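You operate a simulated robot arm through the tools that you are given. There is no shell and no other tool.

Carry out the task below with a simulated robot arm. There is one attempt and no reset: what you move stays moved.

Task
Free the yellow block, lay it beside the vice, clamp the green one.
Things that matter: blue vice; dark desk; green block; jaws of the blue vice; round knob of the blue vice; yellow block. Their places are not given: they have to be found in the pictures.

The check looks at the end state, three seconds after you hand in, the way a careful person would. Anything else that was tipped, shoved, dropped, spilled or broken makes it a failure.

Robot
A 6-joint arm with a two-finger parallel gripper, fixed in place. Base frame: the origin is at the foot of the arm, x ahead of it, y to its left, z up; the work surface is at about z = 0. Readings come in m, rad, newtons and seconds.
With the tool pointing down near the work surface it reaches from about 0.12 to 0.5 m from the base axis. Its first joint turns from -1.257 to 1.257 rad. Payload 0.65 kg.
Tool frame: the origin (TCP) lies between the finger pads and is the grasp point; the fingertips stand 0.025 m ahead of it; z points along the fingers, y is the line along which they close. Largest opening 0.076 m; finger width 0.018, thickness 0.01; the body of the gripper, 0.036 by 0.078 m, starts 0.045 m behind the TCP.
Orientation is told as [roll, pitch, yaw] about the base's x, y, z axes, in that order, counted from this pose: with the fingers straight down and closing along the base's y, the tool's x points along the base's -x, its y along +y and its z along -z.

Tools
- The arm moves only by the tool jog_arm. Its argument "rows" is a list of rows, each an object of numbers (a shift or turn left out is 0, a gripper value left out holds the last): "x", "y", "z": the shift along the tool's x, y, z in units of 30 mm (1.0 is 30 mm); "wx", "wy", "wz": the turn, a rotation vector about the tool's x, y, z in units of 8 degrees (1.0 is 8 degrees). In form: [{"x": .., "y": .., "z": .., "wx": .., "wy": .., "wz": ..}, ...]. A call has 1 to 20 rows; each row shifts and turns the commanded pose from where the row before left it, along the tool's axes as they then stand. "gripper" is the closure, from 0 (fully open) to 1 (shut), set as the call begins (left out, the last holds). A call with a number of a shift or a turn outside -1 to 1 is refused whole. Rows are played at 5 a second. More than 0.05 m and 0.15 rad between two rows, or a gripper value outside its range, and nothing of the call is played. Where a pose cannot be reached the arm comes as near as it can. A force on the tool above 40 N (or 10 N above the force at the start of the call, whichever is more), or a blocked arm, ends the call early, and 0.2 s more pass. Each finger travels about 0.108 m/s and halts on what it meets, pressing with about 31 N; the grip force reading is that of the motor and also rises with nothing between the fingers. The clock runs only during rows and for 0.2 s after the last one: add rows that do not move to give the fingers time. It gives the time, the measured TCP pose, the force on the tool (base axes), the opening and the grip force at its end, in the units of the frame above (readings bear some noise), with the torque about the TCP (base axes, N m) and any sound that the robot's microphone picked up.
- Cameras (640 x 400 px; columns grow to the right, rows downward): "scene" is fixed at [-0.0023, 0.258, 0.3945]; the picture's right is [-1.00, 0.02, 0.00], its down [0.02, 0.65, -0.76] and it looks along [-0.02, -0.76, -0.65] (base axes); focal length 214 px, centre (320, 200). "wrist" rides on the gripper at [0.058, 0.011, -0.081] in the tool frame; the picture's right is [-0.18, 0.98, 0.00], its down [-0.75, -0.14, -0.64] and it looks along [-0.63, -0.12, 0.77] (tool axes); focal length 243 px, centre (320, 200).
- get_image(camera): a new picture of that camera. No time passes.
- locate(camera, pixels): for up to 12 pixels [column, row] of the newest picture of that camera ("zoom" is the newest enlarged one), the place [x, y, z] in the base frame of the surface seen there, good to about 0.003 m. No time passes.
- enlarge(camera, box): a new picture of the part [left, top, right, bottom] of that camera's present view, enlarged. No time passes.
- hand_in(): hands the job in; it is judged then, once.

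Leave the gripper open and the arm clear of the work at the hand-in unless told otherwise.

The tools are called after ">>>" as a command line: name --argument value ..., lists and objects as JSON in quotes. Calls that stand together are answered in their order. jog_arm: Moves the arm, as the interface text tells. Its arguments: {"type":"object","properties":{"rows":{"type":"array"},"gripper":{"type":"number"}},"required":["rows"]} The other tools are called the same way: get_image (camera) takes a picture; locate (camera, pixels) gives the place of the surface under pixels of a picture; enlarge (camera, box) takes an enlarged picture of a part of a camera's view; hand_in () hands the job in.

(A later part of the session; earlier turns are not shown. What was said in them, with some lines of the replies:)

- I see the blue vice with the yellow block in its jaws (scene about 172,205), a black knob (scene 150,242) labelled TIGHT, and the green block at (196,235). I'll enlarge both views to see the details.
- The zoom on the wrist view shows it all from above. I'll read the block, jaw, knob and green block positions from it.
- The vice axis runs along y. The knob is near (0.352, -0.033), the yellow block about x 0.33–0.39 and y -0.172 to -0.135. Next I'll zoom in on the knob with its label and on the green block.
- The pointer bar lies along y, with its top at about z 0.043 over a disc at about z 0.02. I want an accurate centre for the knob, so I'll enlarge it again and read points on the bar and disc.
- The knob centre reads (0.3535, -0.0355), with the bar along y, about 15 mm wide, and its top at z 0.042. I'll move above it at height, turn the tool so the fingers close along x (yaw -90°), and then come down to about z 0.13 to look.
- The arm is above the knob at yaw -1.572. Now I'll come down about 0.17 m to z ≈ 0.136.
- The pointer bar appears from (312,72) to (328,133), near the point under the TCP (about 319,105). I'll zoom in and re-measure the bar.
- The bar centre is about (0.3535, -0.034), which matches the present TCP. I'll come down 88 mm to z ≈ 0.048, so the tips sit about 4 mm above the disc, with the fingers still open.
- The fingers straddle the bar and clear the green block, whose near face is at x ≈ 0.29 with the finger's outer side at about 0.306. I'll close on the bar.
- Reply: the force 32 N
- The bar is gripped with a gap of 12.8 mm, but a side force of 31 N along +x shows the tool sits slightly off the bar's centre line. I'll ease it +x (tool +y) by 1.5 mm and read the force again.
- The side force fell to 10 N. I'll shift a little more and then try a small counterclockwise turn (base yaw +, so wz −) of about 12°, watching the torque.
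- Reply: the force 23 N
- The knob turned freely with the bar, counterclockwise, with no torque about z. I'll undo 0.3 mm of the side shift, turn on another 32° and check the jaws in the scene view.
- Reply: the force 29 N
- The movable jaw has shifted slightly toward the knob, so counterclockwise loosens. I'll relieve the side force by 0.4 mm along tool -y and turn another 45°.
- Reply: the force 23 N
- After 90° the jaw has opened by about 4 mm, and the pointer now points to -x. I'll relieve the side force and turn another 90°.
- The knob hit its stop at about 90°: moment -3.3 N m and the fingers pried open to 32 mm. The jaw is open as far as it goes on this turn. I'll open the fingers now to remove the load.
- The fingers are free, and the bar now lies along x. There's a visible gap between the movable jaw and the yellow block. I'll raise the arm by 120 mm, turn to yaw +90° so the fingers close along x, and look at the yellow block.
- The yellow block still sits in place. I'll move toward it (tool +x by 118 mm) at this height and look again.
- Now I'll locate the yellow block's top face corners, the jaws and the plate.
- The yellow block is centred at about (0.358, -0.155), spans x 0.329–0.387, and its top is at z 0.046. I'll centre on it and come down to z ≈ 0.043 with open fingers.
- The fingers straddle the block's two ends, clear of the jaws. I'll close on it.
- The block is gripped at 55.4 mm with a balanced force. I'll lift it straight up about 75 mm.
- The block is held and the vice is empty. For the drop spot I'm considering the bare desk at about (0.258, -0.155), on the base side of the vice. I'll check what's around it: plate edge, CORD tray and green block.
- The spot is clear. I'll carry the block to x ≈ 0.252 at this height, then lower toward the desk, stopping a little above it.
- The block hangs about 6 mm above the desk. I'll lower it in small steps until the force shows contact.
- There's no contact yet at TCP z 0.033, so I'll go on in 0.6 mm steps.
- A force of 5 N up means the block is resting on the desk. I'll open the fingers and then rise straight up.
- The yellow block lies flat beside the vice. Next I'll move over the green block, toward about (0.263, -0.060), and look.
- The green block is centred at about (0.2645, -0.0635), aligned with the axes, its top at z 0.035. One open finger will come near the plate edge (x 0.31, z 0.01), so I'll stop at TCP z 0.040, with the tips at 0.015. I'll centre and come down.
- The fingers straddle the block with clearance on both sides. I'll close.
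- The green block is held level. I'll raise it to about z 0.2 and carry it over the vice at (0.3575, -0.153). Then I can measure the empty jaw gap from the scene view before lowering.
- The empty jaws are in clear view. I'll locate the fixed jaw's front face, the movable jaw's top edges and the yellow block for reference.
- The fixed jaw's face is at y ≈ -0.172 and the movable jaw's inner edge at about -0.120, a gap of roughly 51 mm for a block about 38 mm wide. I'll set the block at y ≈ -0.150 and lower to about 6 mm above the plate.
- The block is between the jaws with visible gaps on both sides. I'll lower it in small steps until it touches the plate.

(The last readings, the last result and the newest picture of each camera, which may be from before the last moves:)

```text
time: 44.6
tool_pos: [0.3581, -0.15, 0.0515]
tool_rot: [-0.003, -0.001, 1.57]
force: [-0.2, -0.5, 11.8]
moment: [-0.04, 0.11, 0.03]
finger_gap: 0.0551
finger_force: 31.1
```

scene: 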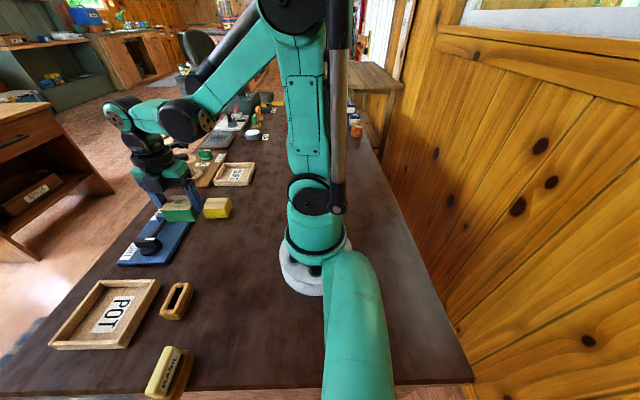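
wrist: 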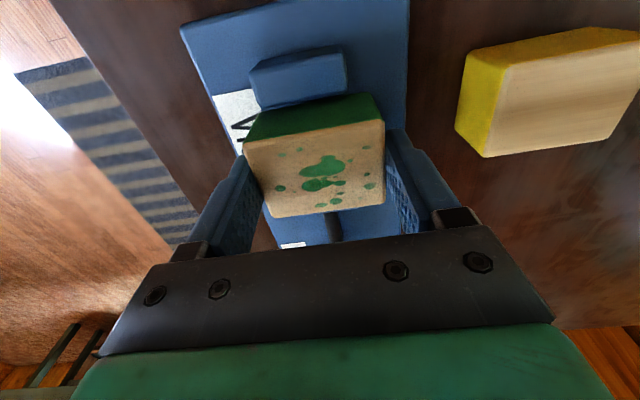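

Contact: 11.8 N up, so the block rests on the plate. I'll open the fingers and rise.

>>> jog_arm --rows '[{}, {}, {}]' --gripper 0

>>> jog_arm --rows '[{"z": -0.4}, {"z": -0.8}, {"z": -1}, {"z": -1}, {"z": -0.8}, {}, {}]'

>>> get_image --camera "wrist"

>>> enlarge --camera "scene" --box '[115, 180, 235, 270]'

```text
time: 45.4
tool_pos: [0.3566, -0.1496, 0.0512]
tool_rot: [-0.002, 0.0, 1.571]
force: [-0.2, 0.1, 0.4]
moment: [0.03, -0.01, -0.01]
finger_gap: 0.0761
finger_force: 0.1
```

```text
time: 47.0
tool_pos: [0.357, -0.1486, 0.171]
tool_rot: [-0.001, 0.001, 1.572]
force: [0.4, 0.3, 0.2]
moment: [0.01, 0.0, 0.03]
finger_gap: 0.0761
finger_force: 0.0
```

```text
taken
```

wrist: 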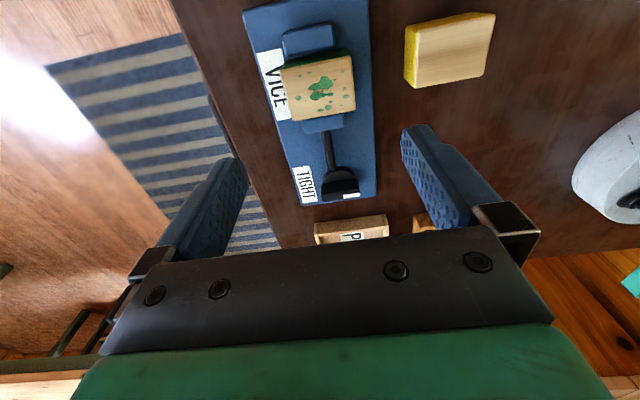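

```text
4.44 times, centred on (175, 225) of scene
```

zoom: 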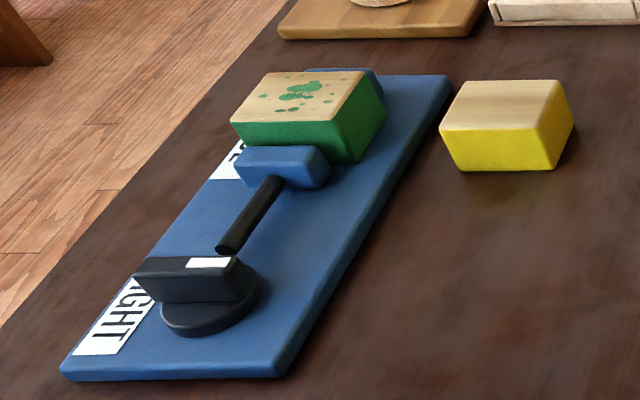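

Green is in the jaws, clear of the fingers. Now I'll move over the knob at (0.3545, -0.035) and turn back to yaw 0, so the fingers close along y across the bar.

>>> jog_arm --rows '[{"x": -0.95, "y": 0.02}, {"x": -0.95, "y": 0.02}, {"x": -0.95, "y": 0.02}, {"x": -0.94, "y": 0.02}, {"wz": 0.9375}, {"wz": 0.9375}, {"wz": 0.9375}, {"wz": 0.9375}, {"wz": 0.9375}, {"wz": 0.9375}, {"wz": 0.9375}, {"wz": 0.9375}, {"wz": 0.9375}, {"wz": 0.9375}, {"wz": 0.9375}, {"wz": 0.9375}, {}, {}]'

>>> get_image --camera "wrist"

>>> enlarge --camera "wrist" --box '[260, 40, 380, 140]'

```text
time: 50.8
tool_pos: [0.3541, -0.0351, 0.172]
tool_rot: [0.0, -0.002, 0.0]
force: [0.0, -0.7, 0.1]
moment: [-0.01, 0.02, 0.0]
finger_gap: 0.0761
finger_force: 0.2
```

```text
taken
```

wrist: 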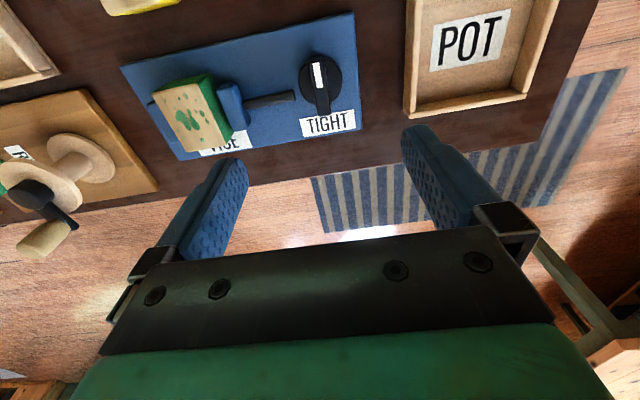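

```text
4.00 times, centred on (320, 90) of wrist
```

zoom: 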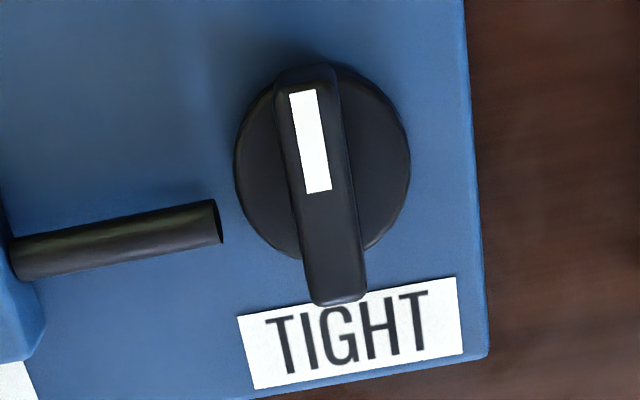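

In this view the bar lies just as it did at the first grasp, so the fingers will straddle it squarely. I'll check the centre.

>>> locate --camera "zoom" --pixels '[[285, 100], [330, 90], [355, 280], [315, 290], [293, 190], [340, 185], [240, 170], [405, 150], [322, 200]]'

```text
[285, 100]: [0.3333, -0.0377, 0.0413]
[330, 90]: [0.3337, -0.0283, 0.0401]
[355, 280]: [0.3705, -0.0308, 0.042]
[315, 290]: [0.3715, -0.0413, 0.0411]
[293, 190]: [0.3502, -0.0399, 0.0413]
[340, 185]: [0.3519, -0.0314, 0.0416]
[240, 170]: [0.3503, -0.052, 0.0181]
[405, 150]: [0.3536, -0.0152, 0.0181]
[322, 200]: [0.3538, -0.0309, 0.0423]
```

The bar is centred at y ≈ -0.035, matching the TCP. I'll come down 124 mm to z ≈ 0.048 and close.

>>> jog_arm --rows '[{"z": 0.9}, {"z": 0.9}, {"z": 0.9}, {"z": 0.7}, {"z": 0.45}, {"z": 0.27}, {}, {}]'

>>> jog_arm --rows '[{}, {}, {}, {}]' --gripper 1

```text
time: 52.6
tool_pos: [0.3551, -0.036, 0.0479]
tool_rot: [0.0, -0.002, 0.001]
force: [-0.2, 0.0, -0.4]
moment: [-0.01, -0.01, 0.02]
finger_gap: 0.0759
finger_force: 0.0
```

```text
time: 53.6
tool_pos: [0.3554, -0.0359, 0.0483]
tool_rot: [0.003, -0.003, 0.002]
force: [-0.7, 9.9, 7.0]
moment: [0.3, 0.24, -0.07]
finger_gap: 0.0127
finger_force: 32.9
```

The bar is gripped at 12.7 mm with a small side load. I'll turn clockwise (wz +) about 45° first.

>>> jog_arm --rows '[{"y": 0.007}, {"wz": 0.8}, {"wz": 0.8}, {"wz": 0.8}, {"wz": 0.8}, {"wz": 0.8}, {"wz": 0.8}, {"wz": 0.8}, {}]'

>>> enlarge --camera "scene" --box '[115, 180, 235, 270]'

```text
time: 55.6
tool_pos: [0.3539, -0.0347, 0.048]
tool_rot: [0.004, -0.001, -0.782]
force: [12.4, 19.7, 3.7]
moment: [-0.57, -0.62, 0.0]
finger_gap: 0.0127
finger_force: 33.0
```

```text
4.44 times, centred on (175, 225) of scene
```

zoom: 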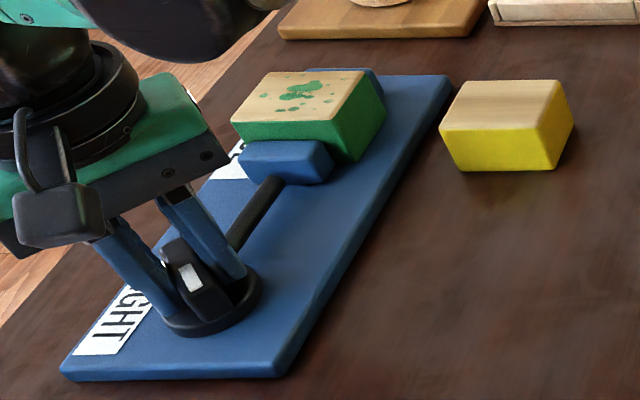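

The jaw is closing. I'll relieve the side force (0.4 mm along tool +y) and turn on another 32°.

>>> jog_arm --rows '[{"y": 0.012}, {"wz": 0.8}, {"wz": 0.8}, {"wz": 0.8}, {"wz": 0.8}, {"wz": 0.8}, {}]'

>>> enlarge --camera "scene" --box '[115, 180, 235, 270]'

```text
time: 57.2
tool_pos: [0.3541, -0.0352, 0.0481]
tool_rot: [0.004, 0.001, -1.341]
force: [8.5, 17.7, 5.7]
moment: [-0.43, -0.17, -0.01]
finger_gap: 0.0129
finger_force: 32.8
```

```text
4.44 times, centred on (175, 225) of scene
```

zoom: 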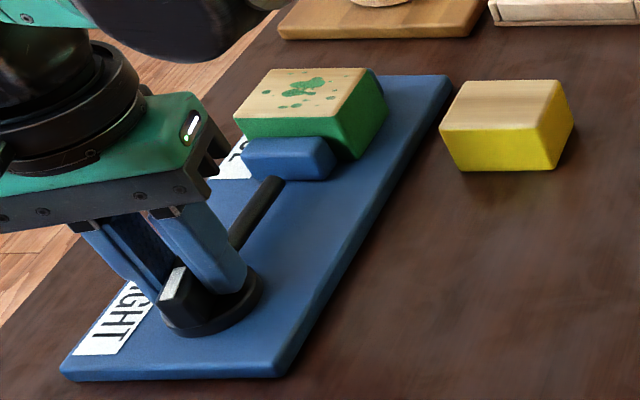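

The jaw is pushing the green block toward the fixed jaw. About 13° remain to the original tight pose, so I'll go on in smaller turns and watch the torque.

>>> jog_arm --rows '[{"wz": 0.5}, {"wz": 0.5}, {"wz": 0.4}, {}]'

>>> enlarge --camera "scene" --box '[115, 180, 235, 270]'

```text
time: 58.2
tool_pos: [0.3556, -0.0359, 0.0477]
tool_rot: [0.004, 0.0, -1.534]
force: [7.9, 15.2, 19.9]
moment: [-0.16, -0.05, -0.02]
finger_gap: 0.013
finger_force: 32.7
```

```text
4.44 times, centred on (175, 225) of scene
```

zoom: 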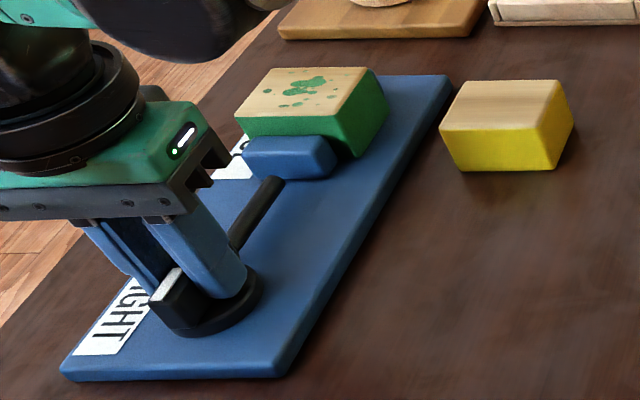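

There's still no torque about z. I'll go on in 3–4° steps.

>>> jog_arm --rows '[{"wz": 0.25}, {"wz": 0.25}, {}]'

>>> enlarge --camera "scene" --box '[135, 180, 215, 240]'

```text
time: 58.9
tool_pos: [0.3551, -0.0357, 0.0496]
tool_rot: [0.002, 0.002, -1.604]
force: [0.1, 2.0, 11.8]
moment: [-0.09, -0.06, 0.02]
finger_gap: 0.0129
finger_force: 32.9
stopped in row 3: the force on the tool passed its limit at 41 N (the readings are from after the stop); the commanded pose is now the measured one
```

```text
6.67 times, centred on (175, 210) of scene
```

zoom: 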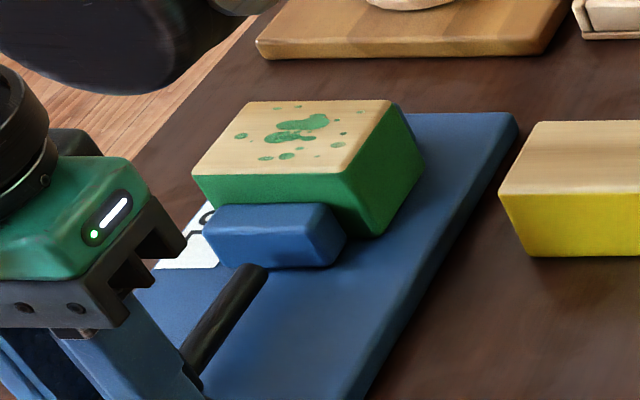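

The turn stopped on the tool force limit (41 N), which may be the clamp seating or strain along the bar. I'll compare with the first picture's crop to see whether the jaw is back at its clamped position.

>>> enlarge --camera "scene" --box '[100, 180, 240, 280]'

>>> get_image --camera "wrist"

```text
4.00 times, centred on (170, 230) of scene
```

zoom: 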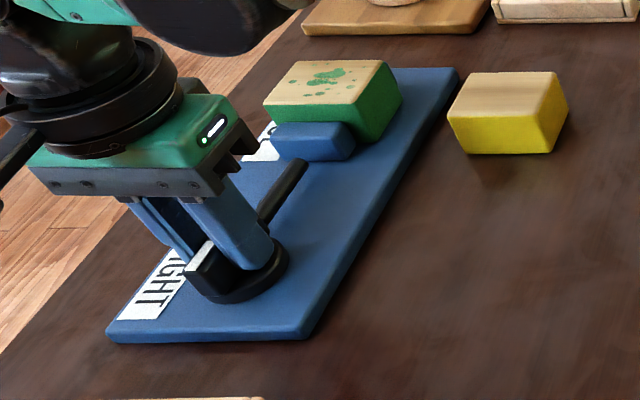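

```text
taken
```

wrist: 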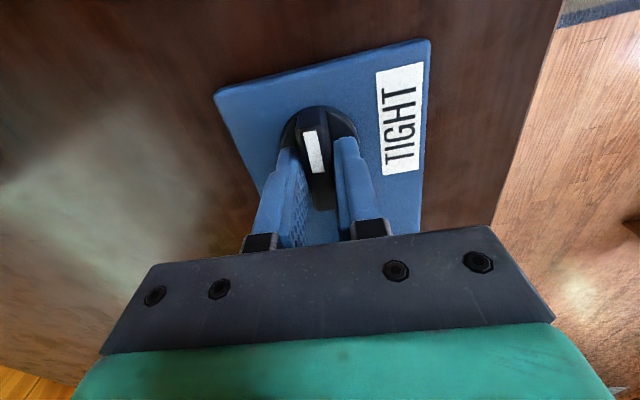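

The movable jaw is back exactly where it was when it clamped the yellow block. To be sure it's tight, I'll try 3° more and read the torque about z.

>>> jog_arm --rows '[{"wz": 0.2}, {"wz": 0.2}, {}]'

>>> enlarge --camera "scene" --box '[100, 180, 240, 280]'

```text
time: 59.7
tool_pos: [0.3553, -0.0353, 0.048]
tool_rot: [0.003, 0.003, -1.661]
force: [3.6, 2.2, 20.3]
moment: [-0.37, 0.06, 0.05]
finger_gap: 0.0129
finger_force: 32.7
```

```text
4.00 times, centred on (170, 230) of scene
```

zoom: 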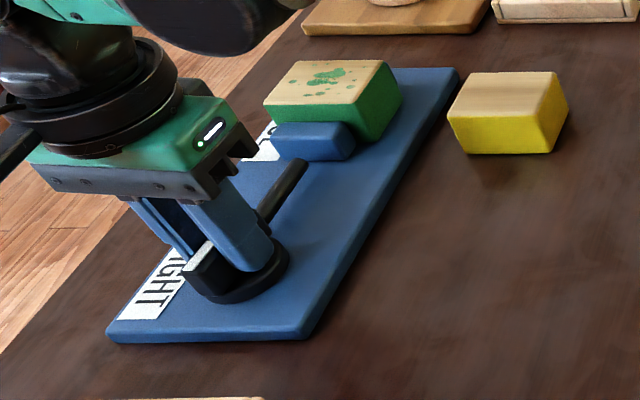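

The torque about z is still near zero and the bar follows, so the clamp may not be fully tight. I'll check the contact between the block and both jaws closely.

>>> enlarge --camera "scene" --box '[155, 188, 211, 223]'

>>> jog_arm --rows '[{"wz": 0.25}, {"wz": 0.25}, {}]'

>>> enlarge --camera "scene" --box '[155, 188, 211, 223]'

```text
11.43 times, centred on (183, 206) of scene
```

zoom: 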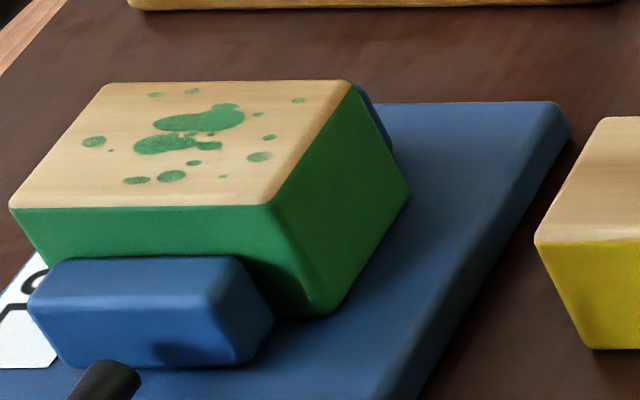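

```text
time: 60.5
tool_pos: [0.3553, -0.0347, 0.0481]
tool_rot: [0.002, 0.001, -1.732]
force: [2.1, 4.0, 9.2]
moment: [-0.6, 0.0, 0.07]
finger_gap: 0.0127
finger_force: 33.2
```

```text
11.43 times, centred on (183, 206) of scene
```

zoom: 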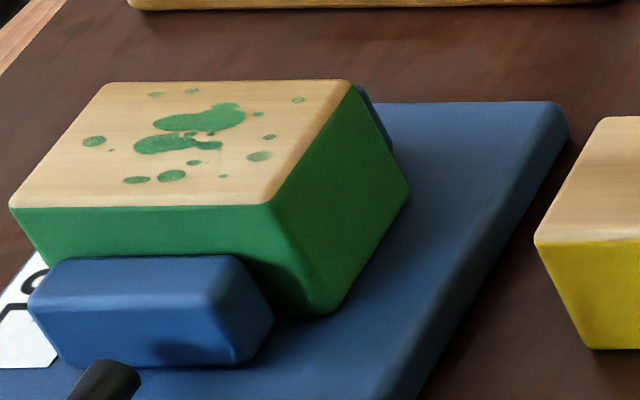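

The jaw and block no longer move while the torque creeps up (0.02, then 0.05, then 0.07 N m). The block is squeezed firmly between both jaws and the knob is about 9° past its starting angle. I'll stop turning and open the fingers to see whether it holds.

>>> jog_arm --rows '[{}, {}, {}]' --gripper 0

>>> get_image --camera "wrist"

>>> enlarge --camera "scene" --box '[100, 180, 240, 280]'

```text
time: 61.3
tool_pos: [0.3555, -0.0351, 0.0484]
tool_rot: [0.0, 0.002, -1.731]
force: [0.6, 0.3, -0.2]
moment: [0.03, -0.04, -0.01]
finger_gap: 0.0758
finger_force: 0.0
```

```text
taken
```

wrist: 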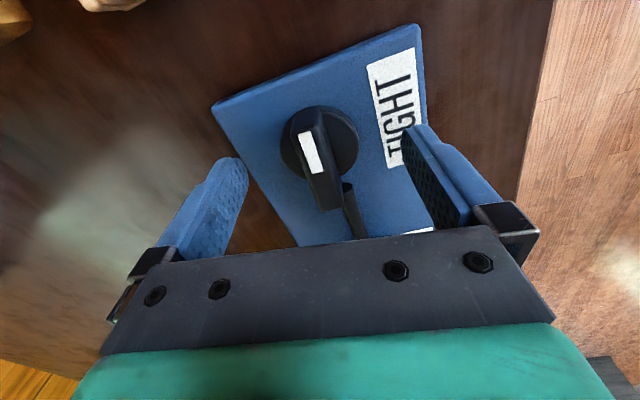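

```text
4.00 times, centred on (170, 230) of scene
```

zoom: 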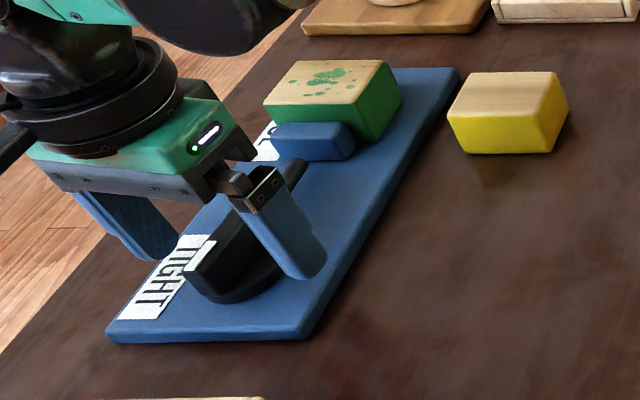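

The jaw and block hold still after release and the pointer is back at its initial tight direction. I'll raise the arm straight up, clear of the work, and then inspect.

>>> jog_arm --rows '[{"z": -0.5}, {"z": -0.8}, {"z": -1}, {"z": -1}, {"z": -1}, {"z": -1}, {"z": -1}, {"z": -1}, {}, {}, {}]'

>>> enlarge --camera "scene" --box '[100, 180, 240, 280]'

>>> get_image --camera "wrist"

>>> get_image --camera "scene"

```text
time: 63.7
tool_pos: [0.3536, -0.0366, 0.2676]
tool_rot: [0.0, 0.002, -1.731]
force: [-0.3, -0.3, -0.1]
moment: [0.0, -0.01, -0.02]
finger_gap: 0.0763
finger_force: 0.0
```

```text
4.00 times, centred on (170, 230) of scene
```

zoom: 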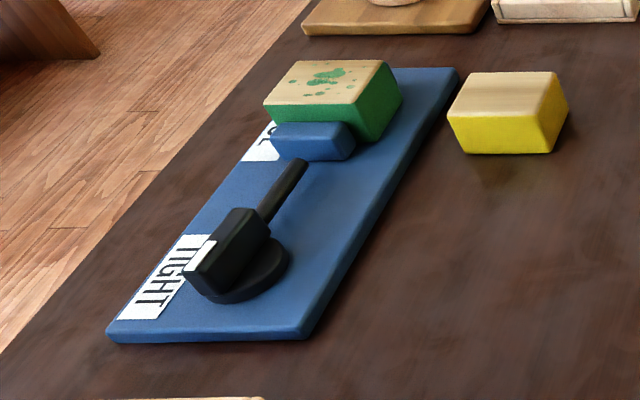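

```text
taken
```

wrist: 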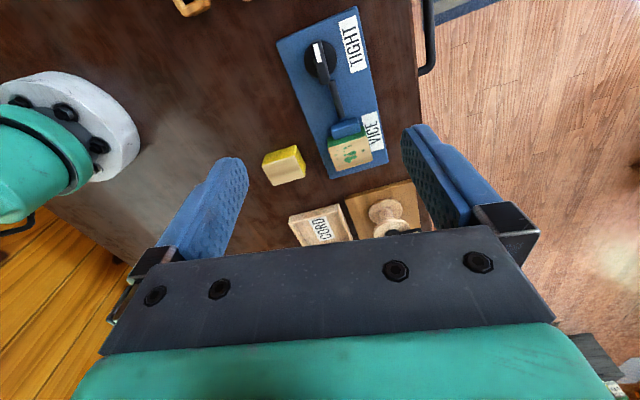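

```text
taken
```

scene: 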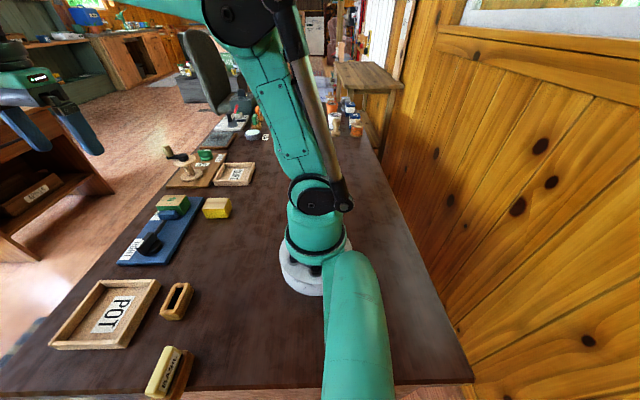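

The green block sits between the jaws, the yellow one lies beside the vice and everything else looks unmoved. I'll take one last close look at the contact from the wrist side.

>>> enlarge --camera "wrist" --box '[260, 90, 420, 190]'

>>> enlarge --camera "scene" --box '[155, 188, 211, 223]'

```text
4.00 times, centred on (340, 140) of wrist
```

zoom: 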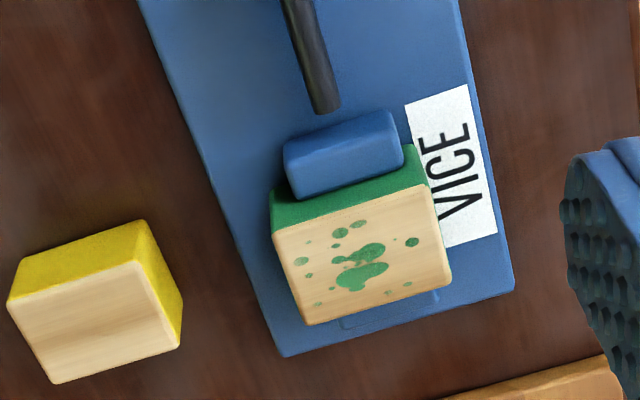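

```text
11.43 times, centred on (183, 206) of scene
```

zoom: 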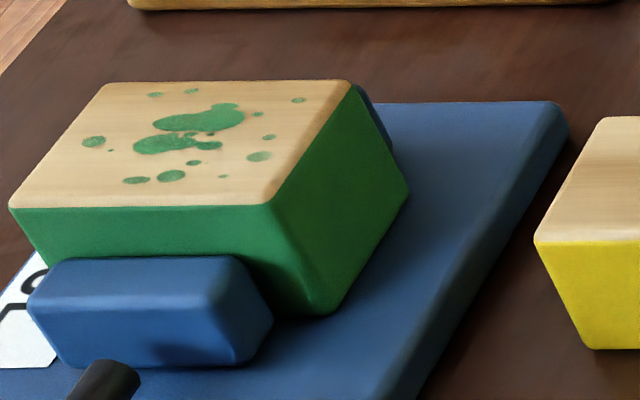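

The green block is squeezed between both jaws and stopped moving as the torque rose. The yellow block lies flat on the desk beside the vice, the gripper is open and the arm is clear at z 0.27. I'm handing in.

>>> hand_in

```text
The job is handed in.
```

The yellow block is out of the vice and lying flat on the desk beside it. The green block is now clamped in its place. I've handed the job in, but no result came back.

- **Yellow block:** it rests at about (0.252, -0.155), roughly 3 cm from the edge of the vice plate on the arm's side.
- **Green block:** the movable jaw is back where it sat when it held the yellow block. The last few degrees of turning no longer moved the jaw or the block. The torque had begun to rise but was still small (about 0.07 N m), and the block stayed put when I let go of the knob.
- **Knob:** it ended at, or a few degrees past, its starting angle.
- **Overload while loosening:** I turned past the knob's stop, and the fingers were pried open to 32 mm at about 3.3 N m. I released at once; the knob turned normally afterwards and I saw no damage.
- **Surroundings:** in the last pictures nothing else had moved. The gripper is open and the arm is about 0.27 m above the desk.
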